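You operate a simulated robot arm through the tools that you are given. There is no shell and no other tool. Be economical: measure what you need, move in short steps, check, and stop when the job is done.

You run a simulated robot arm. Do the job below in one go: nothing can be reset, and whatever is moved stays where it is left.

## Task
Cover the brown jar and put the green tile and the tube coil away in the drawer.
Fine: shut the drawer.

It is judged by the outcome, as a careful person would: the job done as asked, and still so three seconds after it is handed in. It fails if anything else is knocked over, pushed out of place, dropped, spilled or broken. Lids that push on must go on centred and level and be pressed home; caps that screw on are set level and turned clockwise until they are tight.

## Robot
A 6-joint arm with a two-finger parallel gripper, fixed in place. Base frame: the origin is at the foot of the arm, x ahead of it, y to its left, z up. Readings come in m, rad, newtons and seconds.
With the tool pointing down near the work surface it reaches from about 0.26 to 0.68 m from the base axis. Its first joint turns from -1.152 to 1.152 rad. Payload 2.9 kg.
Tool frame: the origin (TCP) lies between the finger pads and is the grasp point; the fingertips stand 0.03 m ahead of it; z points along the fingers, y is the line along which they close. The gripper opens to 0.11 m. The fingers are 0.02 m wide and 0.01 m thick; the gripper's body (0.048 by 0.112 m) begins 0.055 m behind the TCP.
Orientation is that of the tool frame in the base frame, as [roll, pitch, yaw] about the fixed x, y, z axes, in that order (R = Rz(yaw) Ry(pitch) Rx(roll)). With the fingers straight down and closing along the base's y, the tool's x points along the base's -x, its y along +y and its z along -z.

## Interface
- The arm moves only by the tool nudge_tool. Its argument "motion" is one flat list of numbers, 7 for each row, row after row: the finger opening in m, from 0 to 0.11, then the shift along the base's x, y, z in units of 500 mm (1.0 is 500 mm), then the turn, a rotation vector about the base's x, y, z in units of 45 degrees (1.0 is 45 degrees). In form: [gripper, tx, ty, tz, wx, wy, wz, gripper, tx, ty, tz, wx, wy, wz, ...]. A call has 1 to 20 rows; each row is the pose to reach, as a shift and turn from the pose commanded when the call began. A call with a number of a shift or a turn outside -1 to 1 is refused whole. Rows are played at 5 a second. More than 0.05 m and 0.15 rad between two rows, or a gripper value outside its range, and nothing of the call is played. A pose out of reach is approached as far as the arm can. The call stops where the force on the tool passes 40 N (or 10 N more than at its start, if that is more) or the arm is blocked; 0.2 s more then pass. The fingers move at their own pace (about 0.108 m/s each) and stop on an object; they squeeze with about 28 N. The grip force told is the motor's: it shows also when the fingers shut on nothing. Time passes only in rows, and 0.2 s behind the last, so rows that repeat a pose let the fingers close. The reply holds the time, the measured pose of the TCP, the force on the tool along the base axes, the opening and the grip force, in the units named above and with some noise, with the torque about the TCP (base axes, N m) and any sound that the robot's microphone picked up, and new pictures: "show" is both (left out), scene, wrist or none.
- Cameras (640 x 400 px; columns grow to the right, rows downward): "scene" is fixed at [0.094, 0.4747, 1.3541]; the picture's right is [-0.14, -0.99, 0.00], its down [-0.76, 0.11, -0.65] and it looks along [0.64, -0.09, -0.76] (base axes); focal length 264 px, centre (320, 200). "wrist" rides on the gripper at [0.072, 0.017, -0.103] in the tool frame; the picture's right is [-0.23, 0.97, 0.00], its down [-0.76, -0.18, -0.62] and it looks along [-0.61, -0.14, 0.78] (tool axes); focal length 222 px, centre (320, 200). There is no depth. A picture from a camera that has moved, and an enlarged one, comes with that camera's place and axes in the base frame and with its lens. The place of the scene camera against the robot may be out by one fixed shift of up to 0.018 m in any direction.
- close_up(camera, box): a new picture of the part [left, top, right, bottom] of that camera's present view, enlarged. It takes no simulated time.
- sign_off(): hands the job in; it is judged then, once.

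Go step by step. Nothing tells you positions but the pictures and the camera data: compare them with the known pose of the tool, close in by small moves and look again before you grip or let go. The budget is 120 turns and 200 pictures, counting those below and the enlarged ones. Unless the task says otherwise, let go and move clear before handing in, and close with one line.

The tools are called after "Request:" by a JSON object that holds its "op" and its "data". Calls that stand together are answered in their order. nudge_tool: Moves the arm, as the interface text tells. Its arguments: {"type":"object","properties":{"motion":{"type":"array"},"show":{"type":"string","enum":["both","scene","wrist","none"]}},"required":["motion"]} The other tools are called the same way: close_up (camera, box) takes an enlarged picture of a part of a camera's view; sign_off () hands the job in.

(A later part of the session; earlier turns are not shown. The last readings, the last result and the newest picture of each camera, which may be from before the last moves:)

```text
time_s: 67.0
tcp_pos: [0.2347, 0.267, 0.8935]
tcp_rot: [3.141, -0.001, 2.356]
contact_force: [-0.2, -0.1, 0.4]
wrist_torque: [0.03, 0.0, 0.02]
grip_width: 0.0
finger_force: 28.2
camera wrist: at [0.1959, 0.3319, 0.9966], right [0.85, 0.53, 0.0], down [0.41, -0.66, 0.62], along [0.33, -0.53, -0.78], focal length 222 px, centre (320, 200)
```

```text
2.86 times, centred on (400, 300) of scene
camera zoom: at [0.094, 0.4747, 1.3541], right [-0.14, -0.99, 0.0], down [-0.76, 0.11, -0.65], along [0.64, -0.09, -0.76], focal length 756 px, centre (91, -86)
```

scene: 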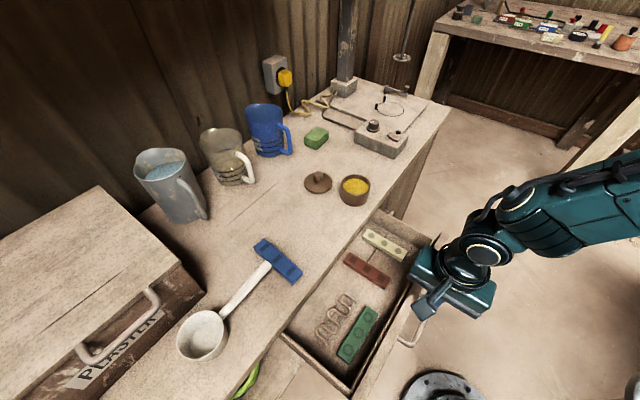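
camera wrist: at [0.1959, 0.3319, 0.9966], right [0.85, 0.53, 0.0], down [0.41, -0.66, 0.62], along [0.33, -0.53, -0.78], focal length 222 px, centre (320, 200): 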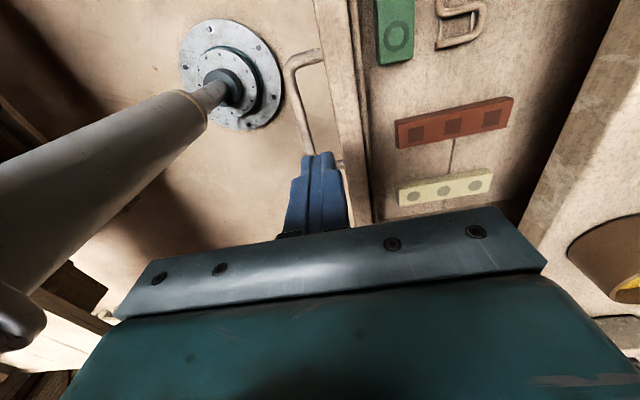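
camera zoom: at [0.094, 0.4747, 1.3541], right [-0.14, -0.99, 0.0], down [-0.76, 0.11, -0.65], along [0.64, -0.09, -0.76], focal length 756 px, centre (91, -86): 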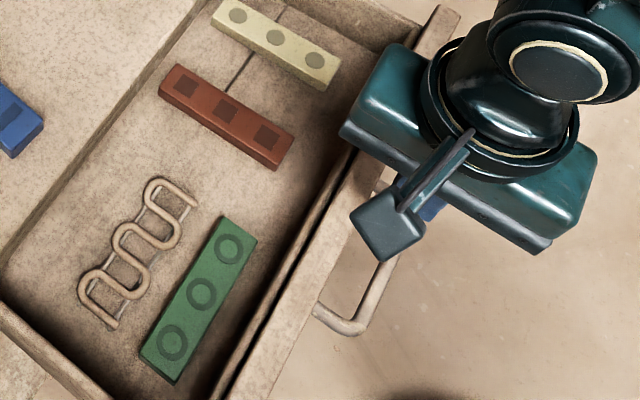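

The gap behind the bar is confirmed (bar p≈0.34, face ≈0.373). Descend with tips just above bar level, and push the panel in slowly.

Request:
{"op": "nudge_tool", "data": {"motion": [0, 0.006, 0.006, -0.08, 0, 0, 0, 0, 0.006, 0.006, -0.157, 0, 0, 0, 0, 0.006, 0.006, -0.157, 0, 0, 0], "show": "wrist"}}

Request:
{"op": "nudge_tool", "data": {"motion": [0, 0.008, 0.008, 0, 0, 0, 0, 0, 0.016, 0.016, 0, 0, 0, 0, 0, 0.028, 0.028, 0, 0, 0, 0, 0, 0.04, 0.04, 0, 0, 0, 0, 0, 0.052, 0.052, 0, 0, 0, 0, 0, 0.064, 0.064, 0, 0, 0, 0, 0, 0.076, 0.076, 0, 0, 0, 0, 0, 0.088, 0.088, 0, 0, 0, 0, 0, 0.1, 0.1, 0, 0, 0, 0, 0, 0.112, 0.112, 0, 0, 0, 0]}}

```text
time_s: 67.8
tcp_pos: [0.2391, 0.272, 0.8142]
tcp_rot: [-3.14, 0.0, 2.356]
contact_force: [0.5, -0.2, -0.7]
wrist_torque: [-0.03, 0.01, -0.01]
grip_width: 0.0
finger_force: 28.2
camera wrist: at [0.2005, 0.3358, 0.9173], right [0.85, 0.53, 0.0], down [0.41, -0.66, 0.62], along [0.33, -0.53, -0.78], focal length 222 px, centre (320, 200)
```

wrist: 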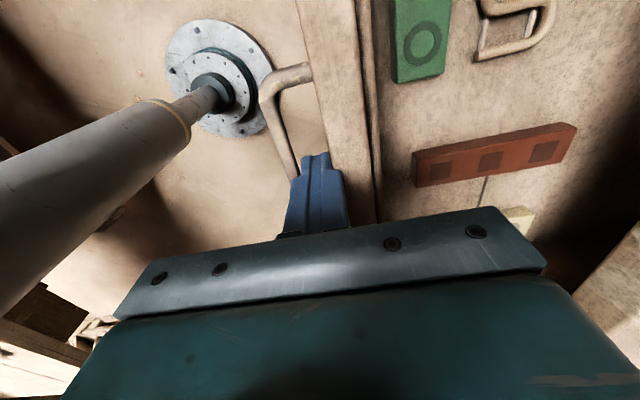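

```text
time_s: 70.0
tcp_pos: [0.2943, 0.3276, 0.8143]
tcp_rot: [-3.141, -0.002, 2.357]
contact_force: [0.6, -0.1, -0.6]
wrist_torque: [0.0, 0.03, -0.01]
grip_width: 0.0
finger_force: 27.9
camera wrist: at [0.2563, 0.3917, 0.9188], right [0.85, 0.53, 0.0], down [0.41, -0.66, 0.62], along [0.33, -0.53, -0.78], focal length 222 px, centre (320, 200)
```

scene: 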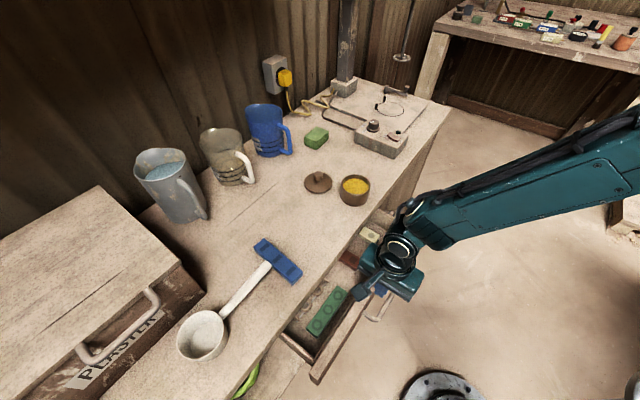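
wrist: 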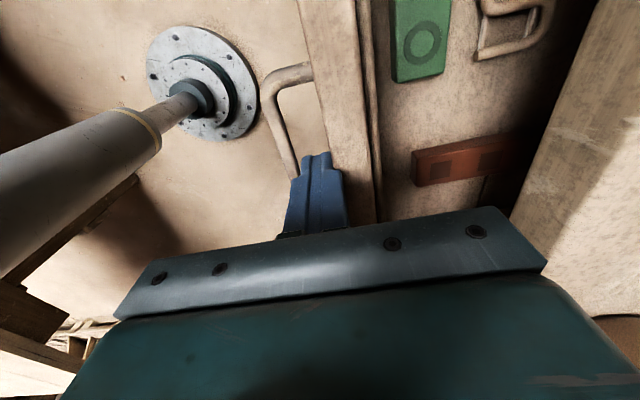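

The drawer closes smoothly and the contents stay put. Continue until just short of the bench edge.

Request:
{"op": "nudge_tool", "data": {"motion": [0, 0.012, 0.012, 0, 0, 0, 0, 0, 0.024, 0.024, 0, 0, 0, 0, 0, 0.036, 0.036, 0, 0, 0, 0, 0, 0.048, 0.048, 0, 0, 0, 0, 0, 0.06, 0.06, 0, 0, 0, 0, 0, 0.072, 0.072, 0, 0, 0, 0, 0, 0.084, 0.084, 0, 0, 0, 0, 0, 0.096, 0.096, 0, 0, 0, 0, 0, 0.108, 0.108, 0, 0, 0, 0, 0, 0.12, 0.12, 0, 0, 0, 0]}}

```text
time_s: 72.2
tcp_pos: [0.353, 0.3882, 0.8163]
tcp_rot: [-3.137, 0.001, 2.355]
contact_force: [1.3, 0.2, -0.2]
wrist_torque: [-0.03, -0.01, 0.03]
grip_width: 0.0
finger_force: 27.8
camera wrist: at [0.3148, 0.4512, 0.9187], right [0.85, 0.53, 0.0], down [0.41, -0.66, 0.62], along [0.33, -0.53, -0.78], focal length 222 px, centre (320, 200)
```

scene: 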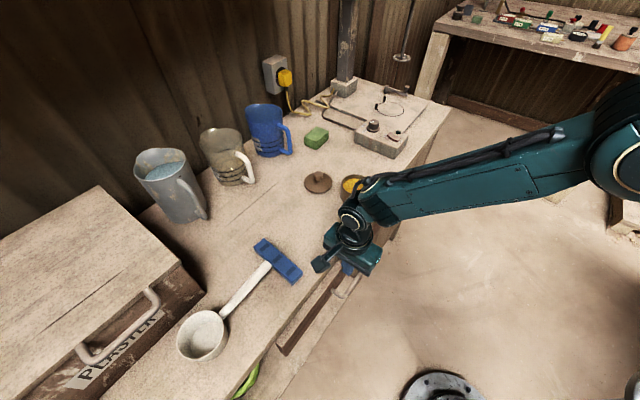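
wrist: 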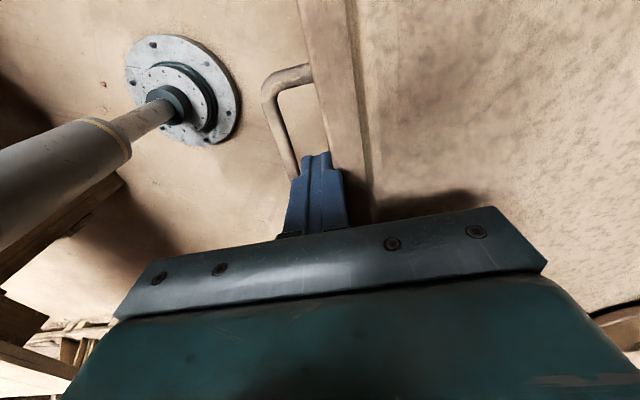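

Nearly shut (≈5 cm left). I back off, tilt the tool as before and take the handle bar to push it the rest of the way.

Request:
{"op": "nudge_tool", "data": {"motion": [0, -0.003, -0.003, 0.05, 0, 0, 0, 0, -0.04, -0.04, 0.08, 0.1, -0.1, 0, 0.0, -0.08, -0.08, 0.08, 0.21, -0.21, 0, 0.01, -0.113, -0.113, 0.08, 0.32, -0.32, 0, 0.02, -0.113, -0.113, 0.07, 0.43, -0.43, 0, 0.03, -0.113, -0.113, 0.06, 0.54, -0.54, 0, 0.035, -0.113, -0.113, 0.05, 0.65, -0.65, 0, 0.035, -0.113, -0.113, 0.03, 0.76, -0.76, 0, 0.035, -0.113, -0.113, -0.008, 0.864, -0.864, 0, 0.035, -0.113, -0.113, -0.008, 0.864, -0.864, 0]}}

Request:
{"op": "close_up", "data": {"camera": "wrist", "box": [200, 40, 460, 250]}}

```text
time_s: 74.4
tcp_pos: [0.2978, 0.3295, 0.8108]
tcp_rot: [2.183, -0.003, 2.356]
contact_force: [-0.6, 0.3, 0.4]
wrist_torque: [0.0, 0.02, 0.02]
grip_width: 0.0349
finger_force: 0.1
camera wrist: at [0.1937, 0.3295, 0.8841], right [0.56, 0.23, 0.8], down [0.11, -0.97, 0.21], along [0.82, -0.03, -0.57], focal length 222 px, centre (320, 200)
```

scene: 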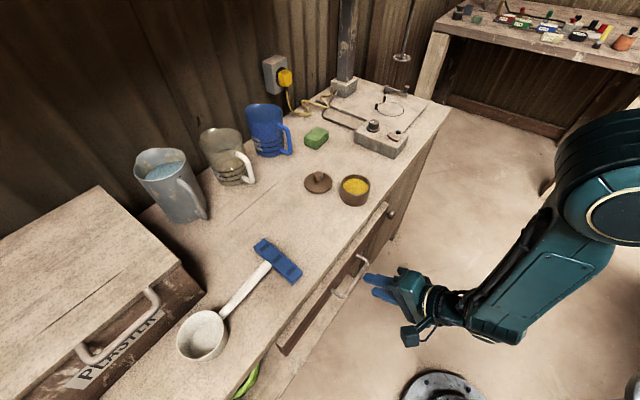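
wrist: 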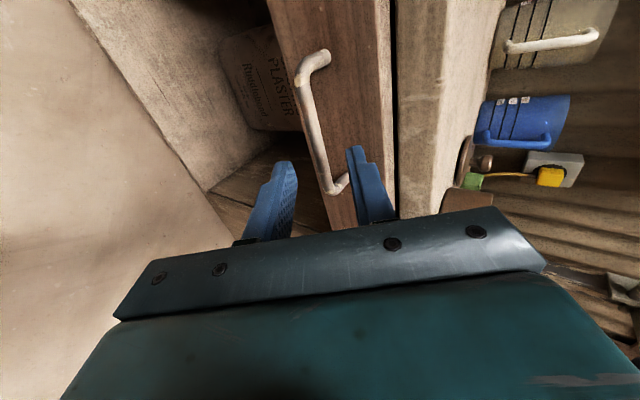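

```text
1.90 times, centred on (330, 145) of wrist
camera zoom: at [0.1937, 0.3295, 0.8841], right [0.56, 0.23, 0.8], down [0.11, -0.97, 0.21], along [0.82, -0.03, -0.57], focal length 423 px, centre (301, 305)
```

zoom: 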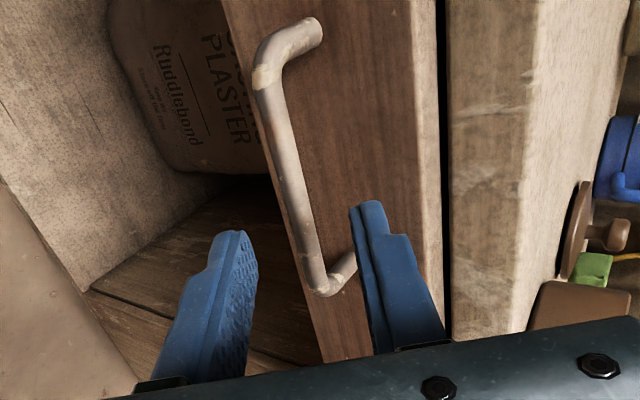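

Request:
{"op": "nudge_tool", "data": {"motion": [0.035, 0.02, 0.02, -0.024, 0, 0, 0, 0.035, 0.04, 0.04, -0.048, 0, 0, 0, 0.035, 0.061, 0.061, -0.072, 0, 0, 0, 0.035, 0.061, 0.061, -0.072, 0, 0, 0], "show": "wrist"}}

Request:
{"op": "nudge_tool", "data": {"motion": [0.025, 0, 0, 0, 0, 0, 0, 0.015, 0, 0, 0, 0, 0, 0, 0.005, 0, 0, 0, 0, 0, 0, 0, 0, 0, 0, 0, 0, 0], "show": "wrist"}}

```text
time_s: 75.4
tcp_pos: [0.3285, 0.3624, 0.7747]
tcp_rot: [2.185, -0.002, 2.356]
contact_force: [-0.3, 0.5, 0.3]
wrist_torque: [-0.01, 0.0, 0.02]
grip_width: 0.035
finger_force: 0.0
camera wrist: at [0.2254, 0.3608, 0.8483], right [0.56, 0.23, 0.8], down [0.11, -0.97, 0.21], along [0.82, -0.03, -0.57], focal length 222 px, centre (320, 200)
```

wrist: 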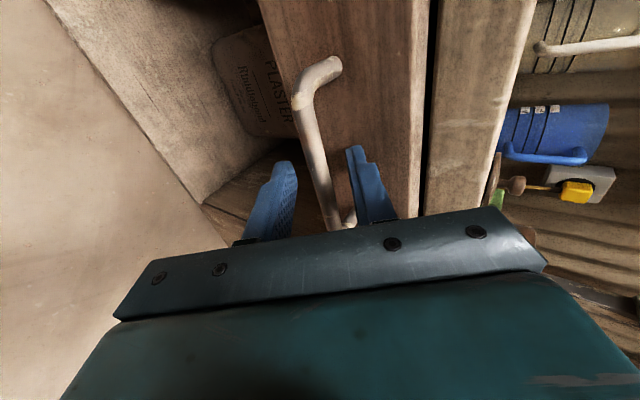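

```text
time_s: 76.4
tcp_pos: [0.3295, 0.3622, 0.7761]
tcp_rot: [2.181, 0.002, 2.356]
contact_force: [0.3, -0.1, 7.9]
wrist_torque: [-0.19, -0.3, 0.13]
grip_width: 0.0109
finger_force: 44.9
camera wrist: at [0.2255, 0.361, 0.849], right [0.55, 0.23, 0.8], down [0.11, -0.97, 0.21], along [0.83, -0.03, -0.56], focal length 222 px, centre (320, 200)
```

wrist: 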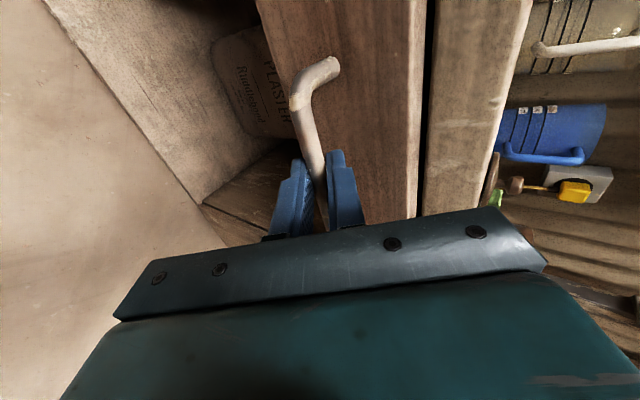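

Bar held. Push in slowly to the stop.

Request:
{"op": "nudge_tool", "data": {"motion": [0, 0.012, 0.012, 0, 0, 0, 0, 0, 0.024, 0.024, 0, 0.02, -0.02, 0, 0, 0.036, 0.036, 0, 0.04, -0.04, 0, 0, 0.048, 0.048, 0, 0.06, -0.06, 0, 0, 0.058, 0.058, 0, 0.079, -0.079, 0, 0, 0.066, 0.066, 0, 0.079, -0.079, 0, 0, 0.072, 0.072, 0, 0.079, -0.079, 0, 0, 0.078, 0.078, 0, 0.079, -0.079, 0]}}

```text
time_s: 78.0
tcp_pos: [0.3614, 0.3926, 0.7758]
tcp_rot: [2.1, 0.001, 2.358]
contact_force: [-10.4, -9.6, 12.2]
wrist_torque: [-0.06, -0.14, 0.28]
grip_width: 0.0107
finger_force: 45.3
stopped in row 8: the force on the tool passed its limit at 44 N (the readings are from after the stop); the commanded pose is now the measured one
camera wrist: at [0.2538, 0.3892, 0.8416], right [0.51, 0.19, 0.84], down [0.1, -0.98, 0.16], along [0.86, 0.0, -0.52], focal length 222 px, centre (320, 200)
```

scene: 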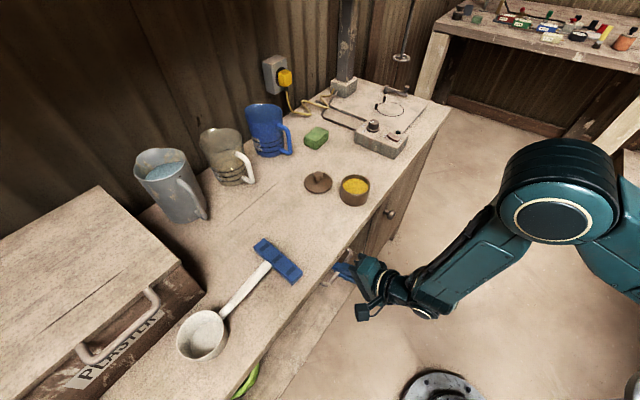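
wrist: 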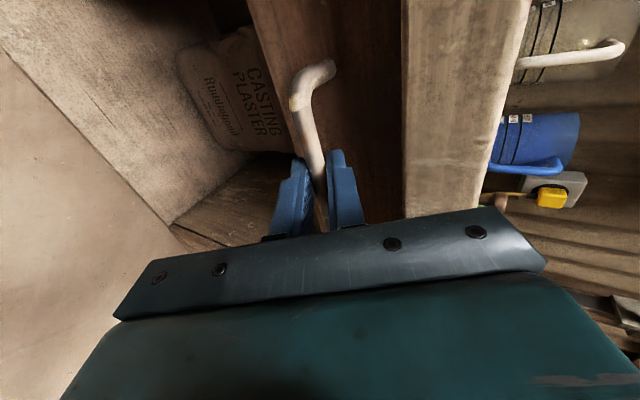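

The drawer hit its stop. Release and back off along the fingers, then check.

Request:
{"op": "nudge_tool", "data": {"motion": [0.02, 0, 0, 0, 0, 0, 0, 0.035, 0, 0, 0, 0, 0, 0, 0.035, 0, 0, 0, 0, 0, 0, 0.035, -0.023, -0.023, 0.02, 0, 0, 0, 0.035, -0.047, -0.047, 0.039, 0, 0, 0, 0.035, -0.07, -0.07, 0.058, 0, 0, 0, 0.035, -0.07, -0.07, 0.058, 0, 0, 0]}}

Request:
{"op": "close_up", "data": {"camera": "scene", "box": [260, 200, 420, 340]}}

Request:
{"op": "close_up", "data": {"camera": "wrist", "box": [200, 0, 460, 210]}}

```text
time_s: 79.6
tcp_pos: [0.3284, 0.3603, 0.8034]
tcp_rot: [2.101, -0.001, 2.357]
contact_force: [-0.5, 1.1, 1.3]
wrist_torque: [0.01, 0.01, -0.01]
grip_width: 0.035
finger_force: 0.1
camera wrist: at [0.2202, 0.3551, 0.8697], right [0.51, 0.19, 0.84], down [0.1, -0.98, 0.16], along [0.86, 0.0, -0.52], focal length 222 px, centre (320, 200)
```

scene: 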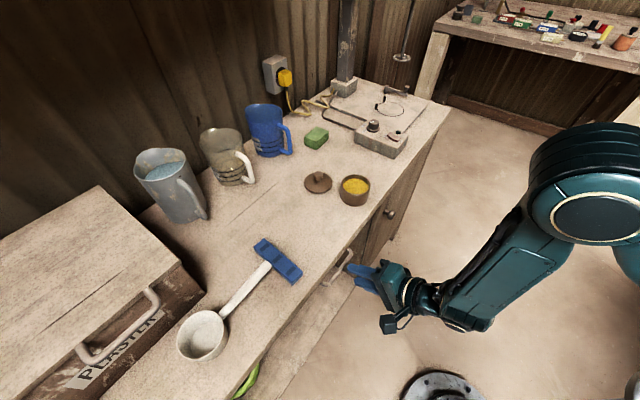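
wrist: 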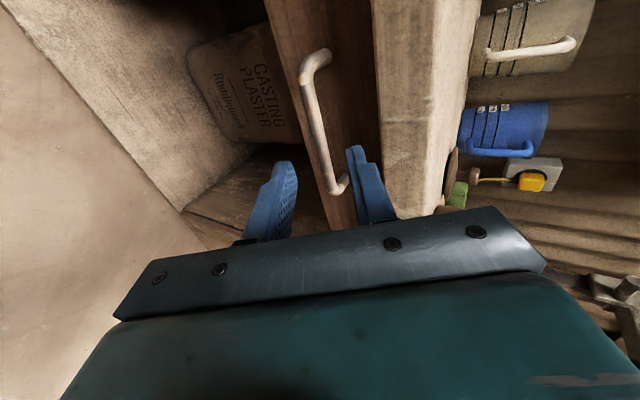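

```text
2.86 times, centred on (340, 270) of scene
camera zoom: at [0.094, 0.4747, 1.3541], right [-0.14, -0.99, 0.0], down [-0.76, 0.11, -0.65], along [0.64, -0.09, -0.76], focal length 756 px, centre (263, 0)
```

zoom: 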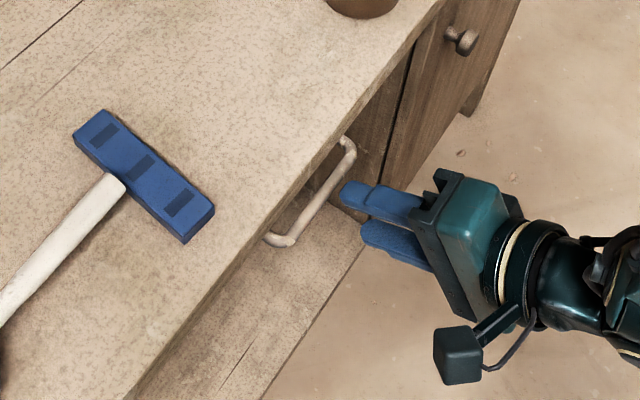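

```text
1.90 times, centred on (330, 105) of wrist
camera zoom: at [0.2202, 0.3551, 0.8697], right [0.51, 0.19, 0.84], down [0.1, -0.98, 0.16], along [0.86, 0.0, -0.52], focal length 423 px, centre (301, 381)
```

zoom: 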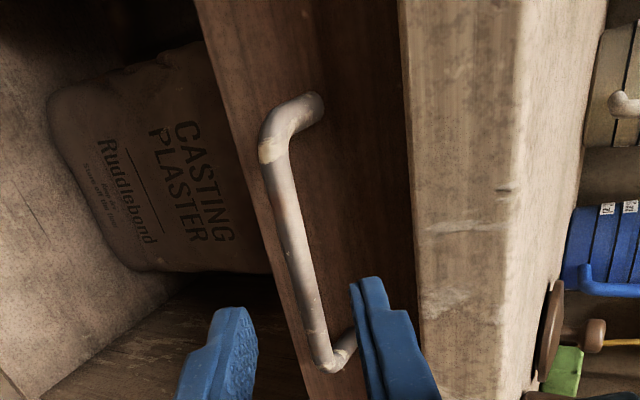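

The drawer is shut (handle is at its original place). Now the jar: rise, bring the tool upright, and look at the lid.

Request:
{"op": "nudge_tool", "data": {"motion": [0.035, -0.03, -0.03, 0.06, 0, 0, 0, 0.035, -0.03, -0.03, 0.15, -0.1, 0.1, 0, 0.035, -0.03, -0.03, 0.24, -0.22, 0.22, 0, 0.035, -0.02, -0.02, 0.32, -0.34, 0.34, 0, 0.05, 0, 0, 0.38, -0.46, 0.46, 0, 0.05, 0.03, 0.03, 0.42, -0.58, 0.58, 0, 0.05, 0.06, 0.06, 0.42, -0.7, 0.7, 0, 0.05, 0.1, 0.08, 0.42, -0.82, 0.82, 0, 0.05, 0.14, 0.09, 0.42, -0.94, 0.94, 0], "show": "none"}}

Request:
{"op": "nudge_tool", "data": {"motion": [0.05, 0.05, 0.005, 0, 0, 0, 0.167, 0.05, 0.1, 0.01, 0, 0, 0, 0.333, 0.05, 0.15, 0.015, 0, 0, 0, 0.5, 0.05, 0.2, 0.015, 0, 0, 0, 0.667, 0.05, 0.23, 0.015, 0, 0, 0, 0.833, 0.05, 0.23, 0.015, 0, 0, 0, 1.0], "show": "none"}}

Request:
{"op": "nudge_tool", "data": {"motion": [0.05, 0, 0, 0, 0, 0, 0.167, 0.05, 0, 0, 0, 0, 0, 0.333, 0.05, 0, 0, 0, 0, 0, 0.5, 0.05, 0, 0, 0, 0, 0, 0.667, 0.05, 0, 0, 0, 0, 0, 0.833, 0.05, 0, 0, 0, 0, 0, 1.0, 0.05, 0, 0, 0, 0, 0, 1.0]}}

```text
time_s: 81.6
tcp_pos: [0.3978, 0.4062, 1.0142]
tcp_rot: [-3.137, -0.002, 2.355]
contact_force: [0.3, 0.2, -0.3]
wrist_torque: [-0.03, 0.01, -0.02]
grip_width: 0.0502
finger_force: 0.0
```

```text
time_s: 83.0
tcp_pos: [0.5111, 0.4125, 1.014]
tcp_rot: [-3.14, -0.001, -3.14]
contact_force: [-0.2, 1.2, -0.5]
wrist_torque: [-0.02, 0.05, 0.03]
grip_width: 0.0499
finger_force: 0.0
```

```text
time_s: 84.6
tcp_pos: [0.5108, 0.4121, 1.0133]
tcp_rot: [-3.141, 0.0, -2.355]
contact_force: [-0.9, 0.7, -0.7]
wrist_torque: [-0.03, -0.01, 0.01]
grip_width: 0.0502
finger_force: 0.0
camera wrist: at [0.4491, 0.3745, 1.116], right [-0.53, 0.85, 0.0], down [0.66, 0.41, 0.62], along [0.53, 0.33, -0.78], focal length 222 px, centre (320, 200)
```

scene: 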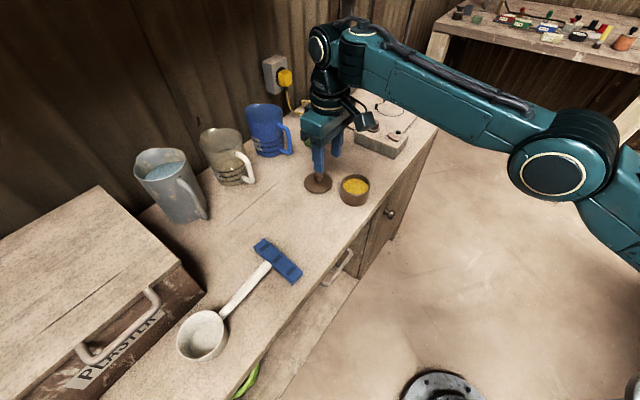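
wrist: 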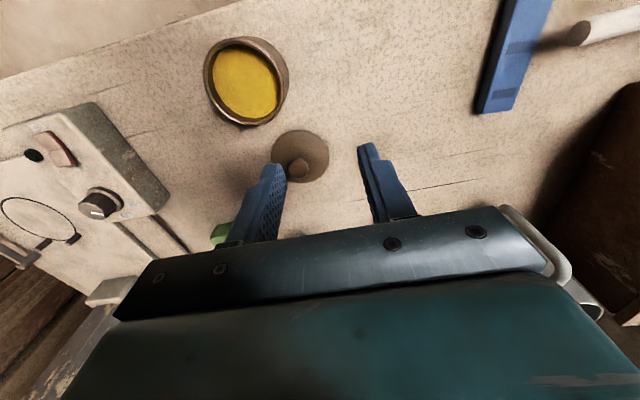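

Lid centre ≈ (0.578, 0.424), jar ≈ (0.52, 0.34). I'll go above the lid's knob and check reach.

Request:
{"op": "nudge_tool", "data": {"motion": [0.05, 0.045, 0.008, -0.03, 0, 0, 0, 0.05, 0.09, 0.016, -0.06, 0, 0, 0, 0.05, 0.134, 0.024, -0.09, 0, 0, 0, 0.05, 0.134, 0.024, -0.12, 0, 0, 0, 0.05, 0.134, 0.024, -0.12, 0, 0, 0]}}

Request:
{"op": "close_up", "data": {"camera": "wrist", "box": [200, 60, 440, 230]}}

Request:
{"op": "close_up", "data": {"camera": "scene", "box": [270, 130, 390, 230]}}

```text
time_s: 85.8
tcp_pos: [0.5439, 0.3994, 0.9523]
tcp_rot: [-3.139, 0.0, -2.355]
contact_force: [-0.1, 0.5, 0.4]
wrist_torque: [-0.01, 0.05, -0.02]
grip_width: 0.0501
finger_force: 0.1
out of reach, approached as far as the arm can: row 1, 2, 3, 4, 5
camera wrist: at [0.4819, 0.3616, 1.0564], right [-0.53, 0.85, 0.0], down [0.66, 0.41, 0.62], along [0.53, 0.33, -0.78], focal length 222 px, centre (320, 200)
```

scene: 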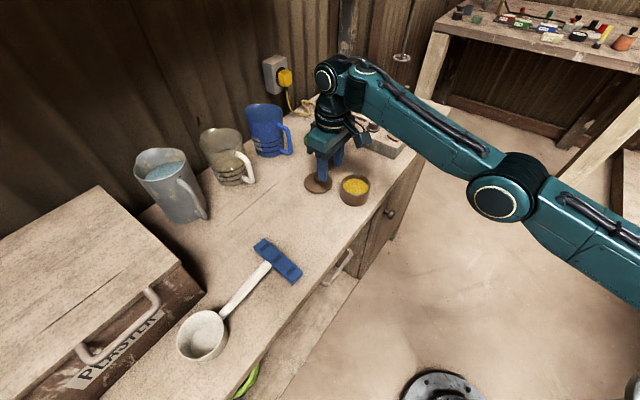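
wrist: 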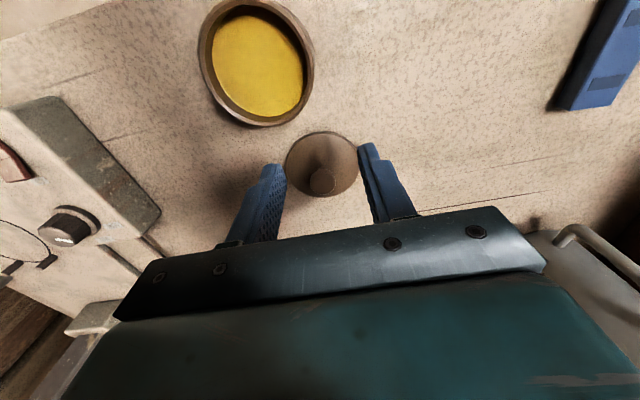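

```text
2.35 times, centred on (320, 145) of wrist
camera zoom: at [0.4819, 0.3616, 1.0564], right [-0.53, 0.85, 0.0], down [0.66, 0.41, 0.62], along [0.53, 0.33, -0.78], focal length 523 px, centre (320, 329)
```

zoom: 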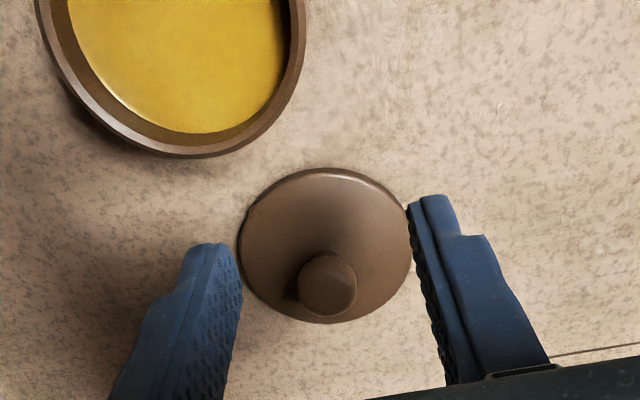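

```text
4.00 times, centred on (330, 180) of scene
camera zoom: at [0.094, 0.4747, 1.3541], right [-0.14, -0.99, 0.0], down [-0.76, 0.11, -0.65], along [0.64, -0.09, -0.76], focal length 1058 px, centre (280, 280)
```

zoom: 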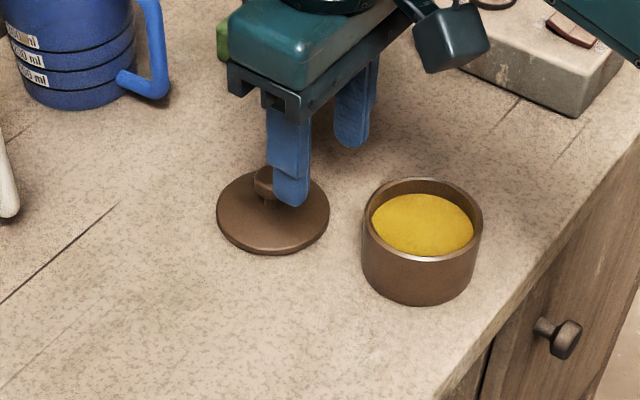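

Vertical reach ends ~4 cm short, so I'll tilt the tool outward 20° about the closing axis; keeping that tilt for both picking and placing keeps the lid level.

Request:
{"op": "nudge_tool", "data": {"motion": [0.05, 0, 0, 0, 0.105, -0.105, 0, 0.05, 0, 0, 0, 0.21, -0.21, 0, 0.05, 0, 0, 0, 0.314, -0.314, 0, 0.05, 0, 0, 0, 0.314, -0.314, 0], "show": "none"}}

```text
time_s: 86.8
tcp_pos: [0.5465, 0.3994, 0.9525]
tcp_rot: [-3.138, 0.349, -2.356]
contact_force: [-0.1, 0.0, 0.3]
wrist_torque: [-0.01, -0.02, 0.03]
grip_width: 0.05
finger_force: 0.0
```

Request:
{"op": "nudge_tool", "data": {"motion": [0.05, 0.026, 0.019, -0.018, 0, 0, 0, 0.05, 0.052, 0.038, -0.035, 0, 0, 0, 0.05, 0.052, 0.038, -0.035, 0, 0, 0]}}

Request:
{"op": "close_up", "data": {"camera": "wrist", "box": [200, 60, 440, 230]}}

Request:
{"op": "close_up", "data": {"camera": "scene", "box": [270, 130, 390, 230]}}

```text
time_s: 87.6
tcp_pos: [0.5737, 0.4185, 0.9339]
tcp_rot: [-3.139, 0.347, -2.357]
contact_force: [0.7, 1.7, 0.7]
wrist_torque: [0.01, 0.0, 0.01]
grip_width: 0.0501
finger_force: 0.0
camera wrist: at [0.4885, 0.3588, 1.0068], right [-0.54, 0.84, 0.07], down [0.48, 0.23, 0.85], along [0.69, 0.49, -0.53], focal length 222 px, centre (320, 200)
```

scene: 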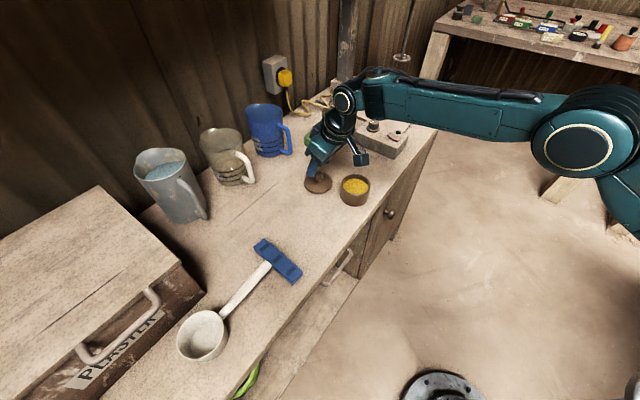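
wrist: 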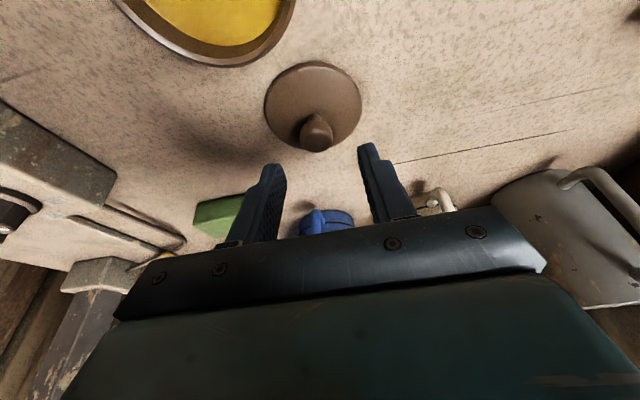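

```text
2.35 times, centred on (320, 145) of wrist
camera zoom: at [0.4885, 0.3588, 1.0068], right [-0.54, 0.84, 0.07], down [0.48, 0.23, 0.85], along [0.69, 0.49, -0.53], focal length 523 px, centre (320, 329)
```

zoom: 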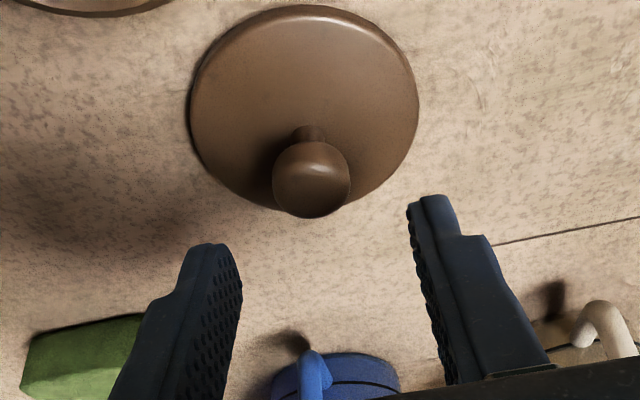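

```text
4.00 times, centred on (330, 180) of scene
camera zoom: at [0.094, 0.4747, 1.3541], right [-0.14, -0.99, 0.0], down [-0.76, 0.11, -0.65], along [0.64, -0.09, -0.76], focal length 1058 px, centre (280, 280)
```

zoom: 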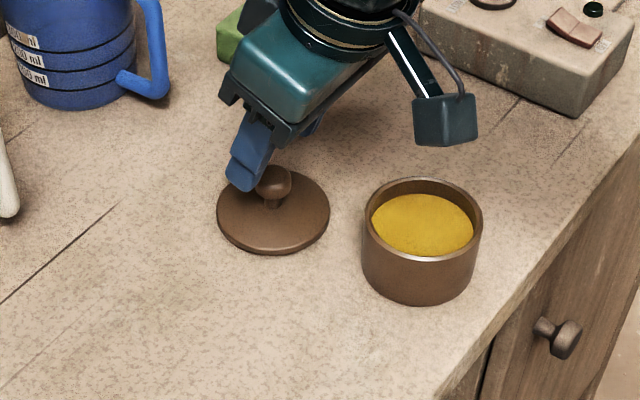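

The lid's mushroom knob (head centre z≈0.882) is at p≈0.705, q≈−0.108. Descending so the fingers flank the knob head.

Request:
{"op": "nudge_tool", "data": {"motion": [0.05, 0, 0, -0.03, 0, 0, 0, 0.05, 0, 0, -0.06, 0, 0, 0, 0.05, 0, 0, -0.078, 0, 0, 0, 0.05, 0, 0, -0.078, 0, 0, 0], "show": "wrist"}}

Request:
{"op": "close_up", "data": {"camera": "wrist", "box": [200, 60, 440, 230]}}

Request:
{"op": "close_up", "data": {"camera": "scene", "box": [280, 140, 380, 220]}}

```text
time_s: 88.6
tcp_pos: [0.5732, 0.4187, 0.8955]
tcp_rot: [-3.137, 0.346, -2.356]
contact_force: [-0.5, 0.6, -0.4]
wrist_torque: [-0.03, -0.02, 0.01]
grip_width: 0.0501
finger_force: 0.0
camera wrist: at [0.4873, 0.3592, 0.9674], right [-0.54, 0.84, 0.07], down [0.48, 0.23, 0.85], along [0.69, 0.49, -0.53], focal length 222 px, centre (320, 200)
```

wrist: 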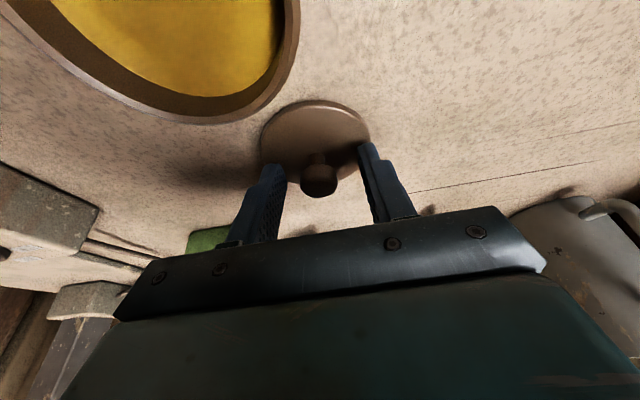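

```text
2.35 times, centred on (320, 145) of wrist
camera zoom: at [0.4873, 0.3592, 0.9674], right [-0.54, 0.84, 0.07], down [0.48, 0.23, 0.85], along [0.69, 0.49, -0.53], focal length 523 px, centre (320, 329)
```

zoom: 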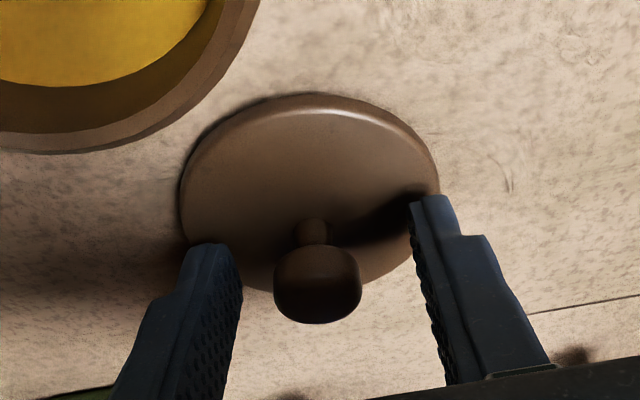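

```text
5.00 times, centred on (330, 180) of scene
camera zoom: at [0.094, 0.4747, 1.3541], right [-0.14, -0.99, 0.0], down [-0.76, 0.11, -0.65], along [0.64, -0.09, -0.76], focal length 1322 px, centre (270, 300)
```

zoom: 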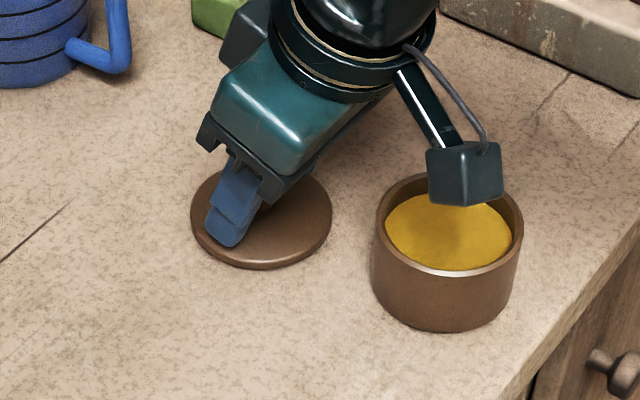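

The knob head lies between the fingers. Closing.

Request:
{"op": "nudge_tool", "data": {"motion": [0.04, 0, 0, 0, 0, 0, 0, 0.03, 0, 0, 0, 0, 0, 0, 0.015, 0, 0, 0, 0, 0, 0, 0, 0, 0, 0, 0, 0, 0, 0, 0, 0, 0, 0, 0, 0], "show": "wrist"}}

```text
time_s: 89.8
tcp_pos: [0.5721, 0.4191, 0.895]
tcp_rot: [-3.139, 0.347, -2.355]
contact_force: [1.1, 0.6, 0.8]
wrist_torque: [-0.01, 0.0, 0.0]
grip_width: 0.0225
finger_force: 27.8
camera wrist: at [0.4874, 0.3591, 0.9677], right [-0.54, 0.84, 0.07], down [0.48, 0.23, 0.85], along [0.69, 0.49, -0.53], focal length 222 px, centre (320, 200)
```

wrist: 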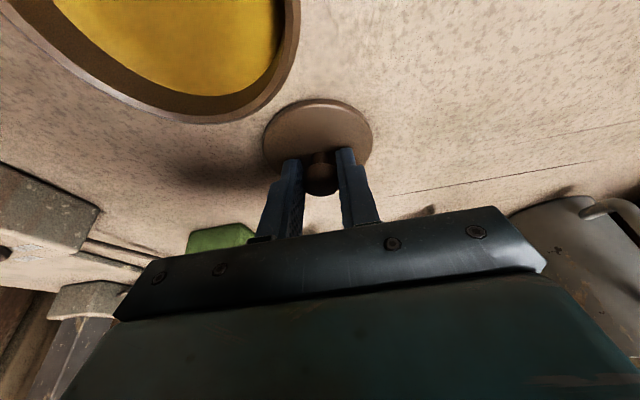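

Gripped (22.5 mm). Lift gently and look at the jar from here.

Request:
{"op": "nudge_tool", "data": {"motion": [0, 0, 0, 0.03, 0, 0, 0, 0, -0.01, -0.006, 0.08, 0, 0, 0, 0, -0.03, -0.02, 0.13, 0, 0, 0, 0, -0.06, -0.04, 0.16, 0, 0, 0, 0, -0.06, -0.04, 0.16, 0, 0, 0]}}

Request:
{"op": "close_up", "data": {"camera": "scene", "box": [280, 130, 400, 230]}}

```text
time_s: 91.0
tcp_pos: [0.5436, 0.3991, 0.9762]
tcp_rot: [-3.137, 0.348, -2.355]
contact_force: [-0.9, -0.4, -0.1]
wrist_torque: [-0.05, -0.01, 0.0]
grip_width: 0.0223
finger_force: 28.2
camera wrist: at [0.4582, 0.3388, 1.048], right [-0.54, 0.84, 0.07], down [0.48, 0.23, 0.85], along [0.69, 0.49, -0.53], focal length 222 px, centre (320, 200)
```

scene: 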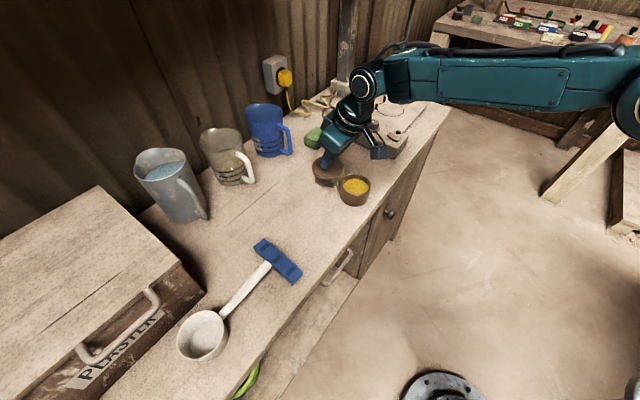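
wrist: 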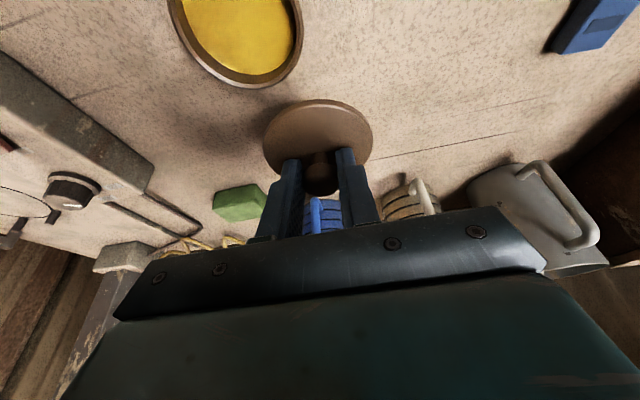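

```text
4.00 times, centred on (340, 180) of scene
camera zoom: at [0.094, 0.4747, 1.354], right [-0.14, -0.99, 0.0], down [-0.76, 0.11, -0.65], along [0.64, -0.09, -0.76], focal length 1058 px, centre (240, 280)
```

zoom: 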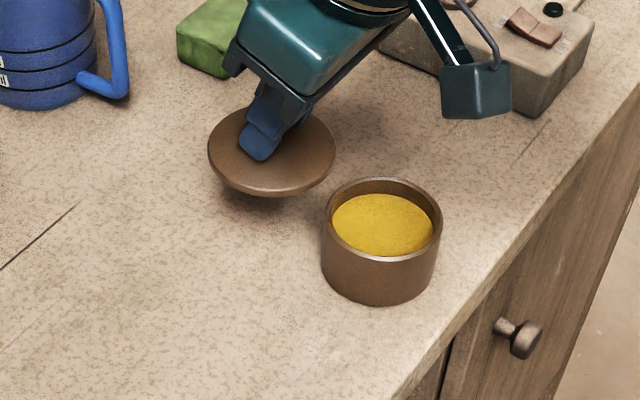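

The lid hangs level. Jar rim: centre p≈0.606, q≈−0.1275, z≈0.895. Moving the lid above it for a visual alignment check.

Request:
{"op": "nudge_tool", "data": {"motion": [0, -0.017, -0.042, 0, 0, 0, 0, 0, -0.033, -0.084, 0, 0, 0, 0, 0, -0.05, -0.126, 0, 0, 0, 0, 0, -0.05, -0.126, -0.032, 0, 0, 0, 0, -0.05, -0.126, -0.032, 0, 0, 0]}}

Request:
{"op": "close_up", "data": {"camera": "scene", "box": [310, 130, 410, 230]}}

Request:
{"op": "close_up", "data": {"camera": "wrist", "box": [200, 40, 440, 230]}}

```text
time_s: 92.2
tcp_pos: [0.5199, 0.336, 0.9595]
tcp_rot: [-3.138, 0.348, -2.357]
contact_force: [0.0, -0.1, -0.3]
wrist_torque: [0.03, 0.02, 0.01]
grip_width: 0.0222
finger_force: 27.9
camera wrist: at [0.4344, 0.2753, 1.0319], right [-0.54, 0.84, 0.07], down [0.48, 0.23, 0.85], along [0.69, 0.49, -0.53], focal length 222 px, centre (320, 200)
```

scene: 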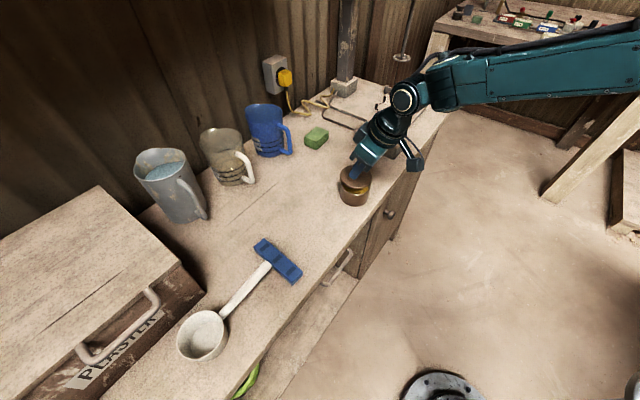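
wrist: 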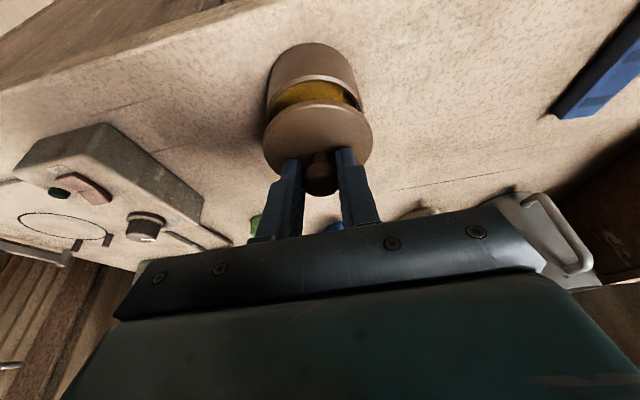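

```text
4.00 times, centred on (360, 180) of scene
camera zoom: at [0.094, 0.4747, 1.354], right [-0.14, -0.99, 0.0], down [-0.76, 0.11, -0.65], along [0.64, -0.09, -0.76], focal length 1058 px, centre (160, 280)
```

zoom: 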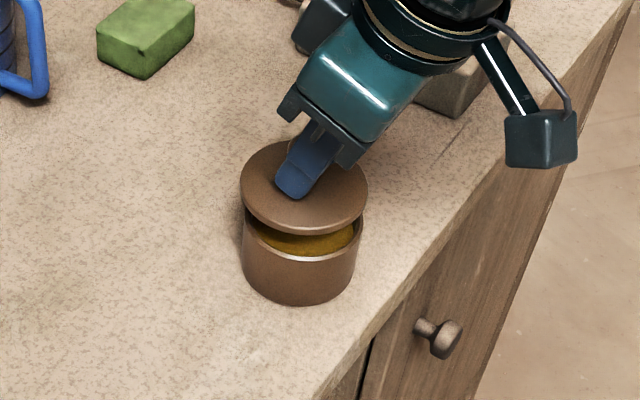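

```text
2.11 times, centred on (320, 135) of wrist
camera zoom: at [0.4344, 0.2753, 1.0319], right [-0.54, 0.84, 0.07], down [0.48, 0.23, 0.85], along [0.69, 0.49, -0.53], focal length 468 px, centre (320, 337)
```

zoom: 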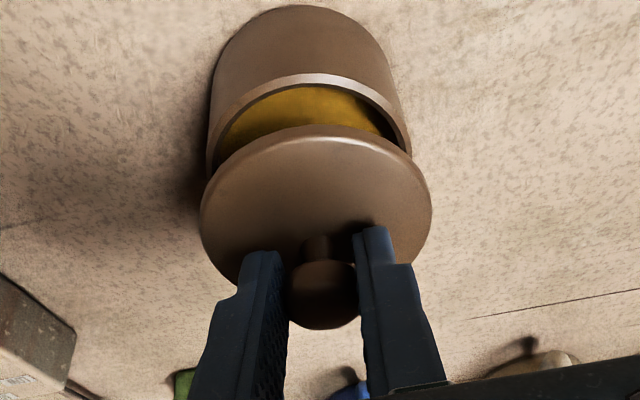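

Close to aligned. A finer look from the scene camera before lowering.

Request:
{"op": "close_up", "data": {"camera": "scene", "box": [335, 160, 385, 210]}}

Request:
{"op": "close_up", "data": {"camera": "wrist", "box": [250, 30, 390, 150]}}

```text
8.00 times, centred on (360, 185) of scene
camera zoom: at [0.094, 0.4747, 1.354], right [-0.14, -0.99, 0.0], down [-0.76, 0.11, -0.65], along [0.64, -0.09, -0.76], focal length 2116 px, centre (0, 320)
```

zoom: 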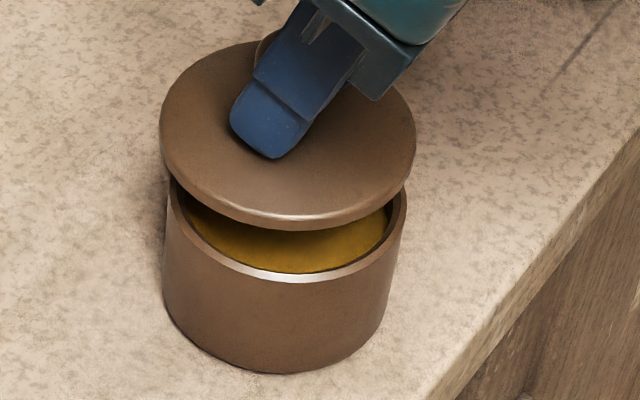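

```text
3.33 times, centred on (320, 90) of wrist
camera zoom: at [0.4344, 0.2753, 1.0319], right [-0.54, 0.84, 0.07], down [0.48, 0.23, 0.85], along [0.69, 0.49, -0.53], focal length 740 px, centre (320, 567)
```

zoom: 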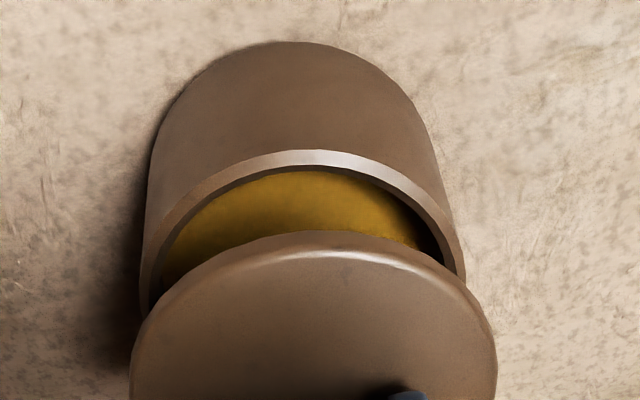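

Both cameras suggest the lid is about 3 mm too far back. Correct and lower to just above the rim.

Request:
{"op": "nudge_tool", "data": {"motion": [0, -0.0045, -0.0045, 0, 0, 0, 0, 0, -0.0045, -0.0045, -0.014, 0, 0, 0, 0, -0.0045, -0.0045, -0.024, 0, 0, 0, 0, -0.0045, -0.0045, -0.024, 0, 0, 0], "show": "none"}}

Request:
{"op": "close_up", "data": {"camera": "scene", "box": [335, 160, 385, 210]}}

Request:
{"op": "close_up", "data": {"camera": "wrist", "box": [250, 30, 390, 150]}}

```text
time_s: 93.2
tcp_pos: [0.5177, 0.3328, 0.9477]
tcp_rot: [-3.138, 0.348, -2.357]
contact_force: [0.0, 0.2, -1.2]
wrist_torque: [-0.01, -0.01, 0.04]
grip_width: 0.0225
finger_force: 27.9
```

```text
8.00 times, centred on (360, 185) of scene
camera zoom: at [0.094, 0.4747, 1.354], right [-0.14, -0.99, 0.0], down [-0.76, 0.11, -0.65], along [0.64, -0.09, -0.76], focal length 2116 px, centre (0, 320)
```

zoom: 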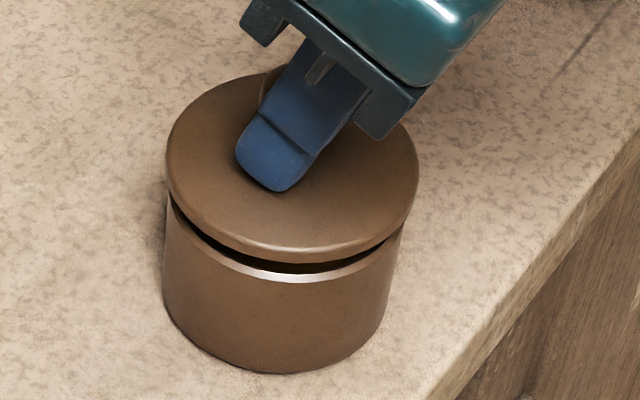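

```text
3.33 times, centred on (320, 90) of wrist
camera zoom: at [0.4324, 0.2732, 1.0199], right [-0.54, 0.84, 0.07], down [0.48, 0.23, 0.85], along [0.69, 0.49, -0.53], focal length 740 px, centre (320, 567)
```

zoom: 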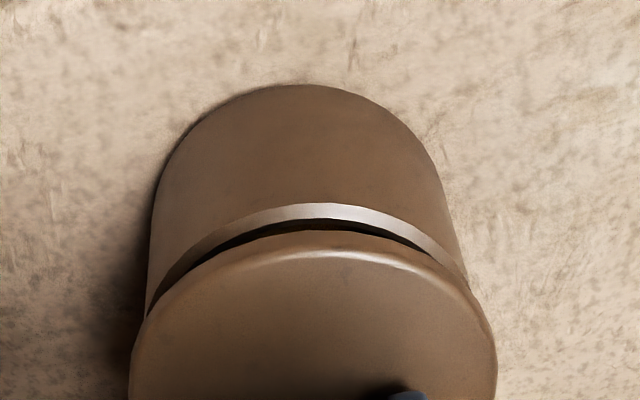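

Alignment is within about a millimetre. Lower in small steps to contact.

Request:
{"op": "nudge_tool", "data": {"motion": [0, 0, 0, -0.006, 0, 0, 0, 0, 0, 0, -0.01, 0, 0, 0, 0, 0, 0, -0.013, 0, 0, 0], "show": "none"}}

Request:
{"op": "nudge_tool", "data": {"motion": [0, 0, 0, -0.002, 0, 0, 0, 0, 0, 0, -0.004, 0, 0, 0], "show": "none"}}

Request:
{"op": "close_up", "data": {"camera": "scene", "box": [335, 160, 385, 210]}}

```text
time_s: 94.0
tcp_pos: [0.5173, 0.334, 0.9398]
tcp_rot: [-3.137, 0.347, -2.358]
contact_force: [0.2, 0.3, -0.2]
wrist_torque: [0.01, 0.02, 0.02]
grip_width: 0.0227
finger_force: 28.0
```

```text
time_s: 94.6
tcp_pos: [0.5161, 0.3338, 0.9378]
tcp_rot: [-3.139, 0.348, -2.357]
contact_force: [-0.6, 0.2, -1.4]
wrist_torque: [0.01, 0.01, -0.01]
grip_width: 0.0222
finger_force: 28.1
```

```text
8.00 times, centred on (360, 185) of scene
camera zoom: at [0.094, 0.4747, 1.354], right [-0.14, -0.99, 0.0], down [-0.76, 0.11, -0.65], along [0.64, -0.09, -0.76], focal length 2116 px, centre (0, 320)
```

zoom: 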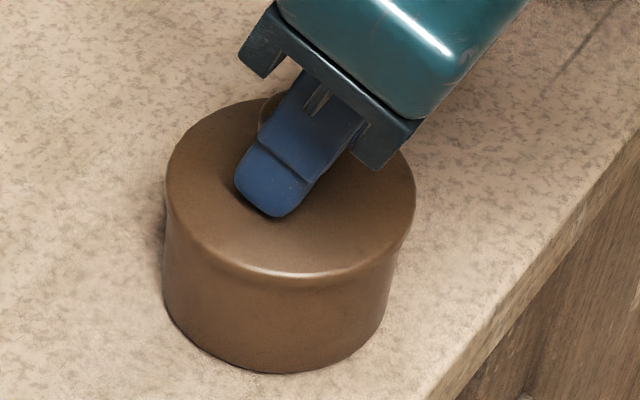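

Request:
{"op": "nudge_tool", "data": {"motion": [0, 0, 0, -0.003, 0, 0, 0, 0, 0, 0, -0.006, 0, 0, 0], "show": "none"}}

Request:
{"op": "nudge_tool", "data": {"motion": [0, 0, 0, -0.002, 0, 0, 0, 0, 0, 0, -0.004, 0, 0, 0], "show": "none"}}

```text
time_s: 95.2
tcp_pos: [0.5162, 0.3326, 0.9377]
tcp_rot: [-3.139, 0.351, -2.357]
contact_force: [-2.7, -2.1, 11.1]
wrist_torque: [-0.27, 0.28, 0.02]
grip_width: 0.0223
finger_force: 27.9
```

```text
time_s: 95.8
tcp_pos: [0.5168, 0.3338, 0.9363]
tcp_rot: [-3.137, 0.355, -2.356]
contact_force: [-9.1, -7.2, 30.4]
wrist_torque: [-0.09, 0.09, 0.03]
grip_width: 0.0221
finger_force: 28.1
```

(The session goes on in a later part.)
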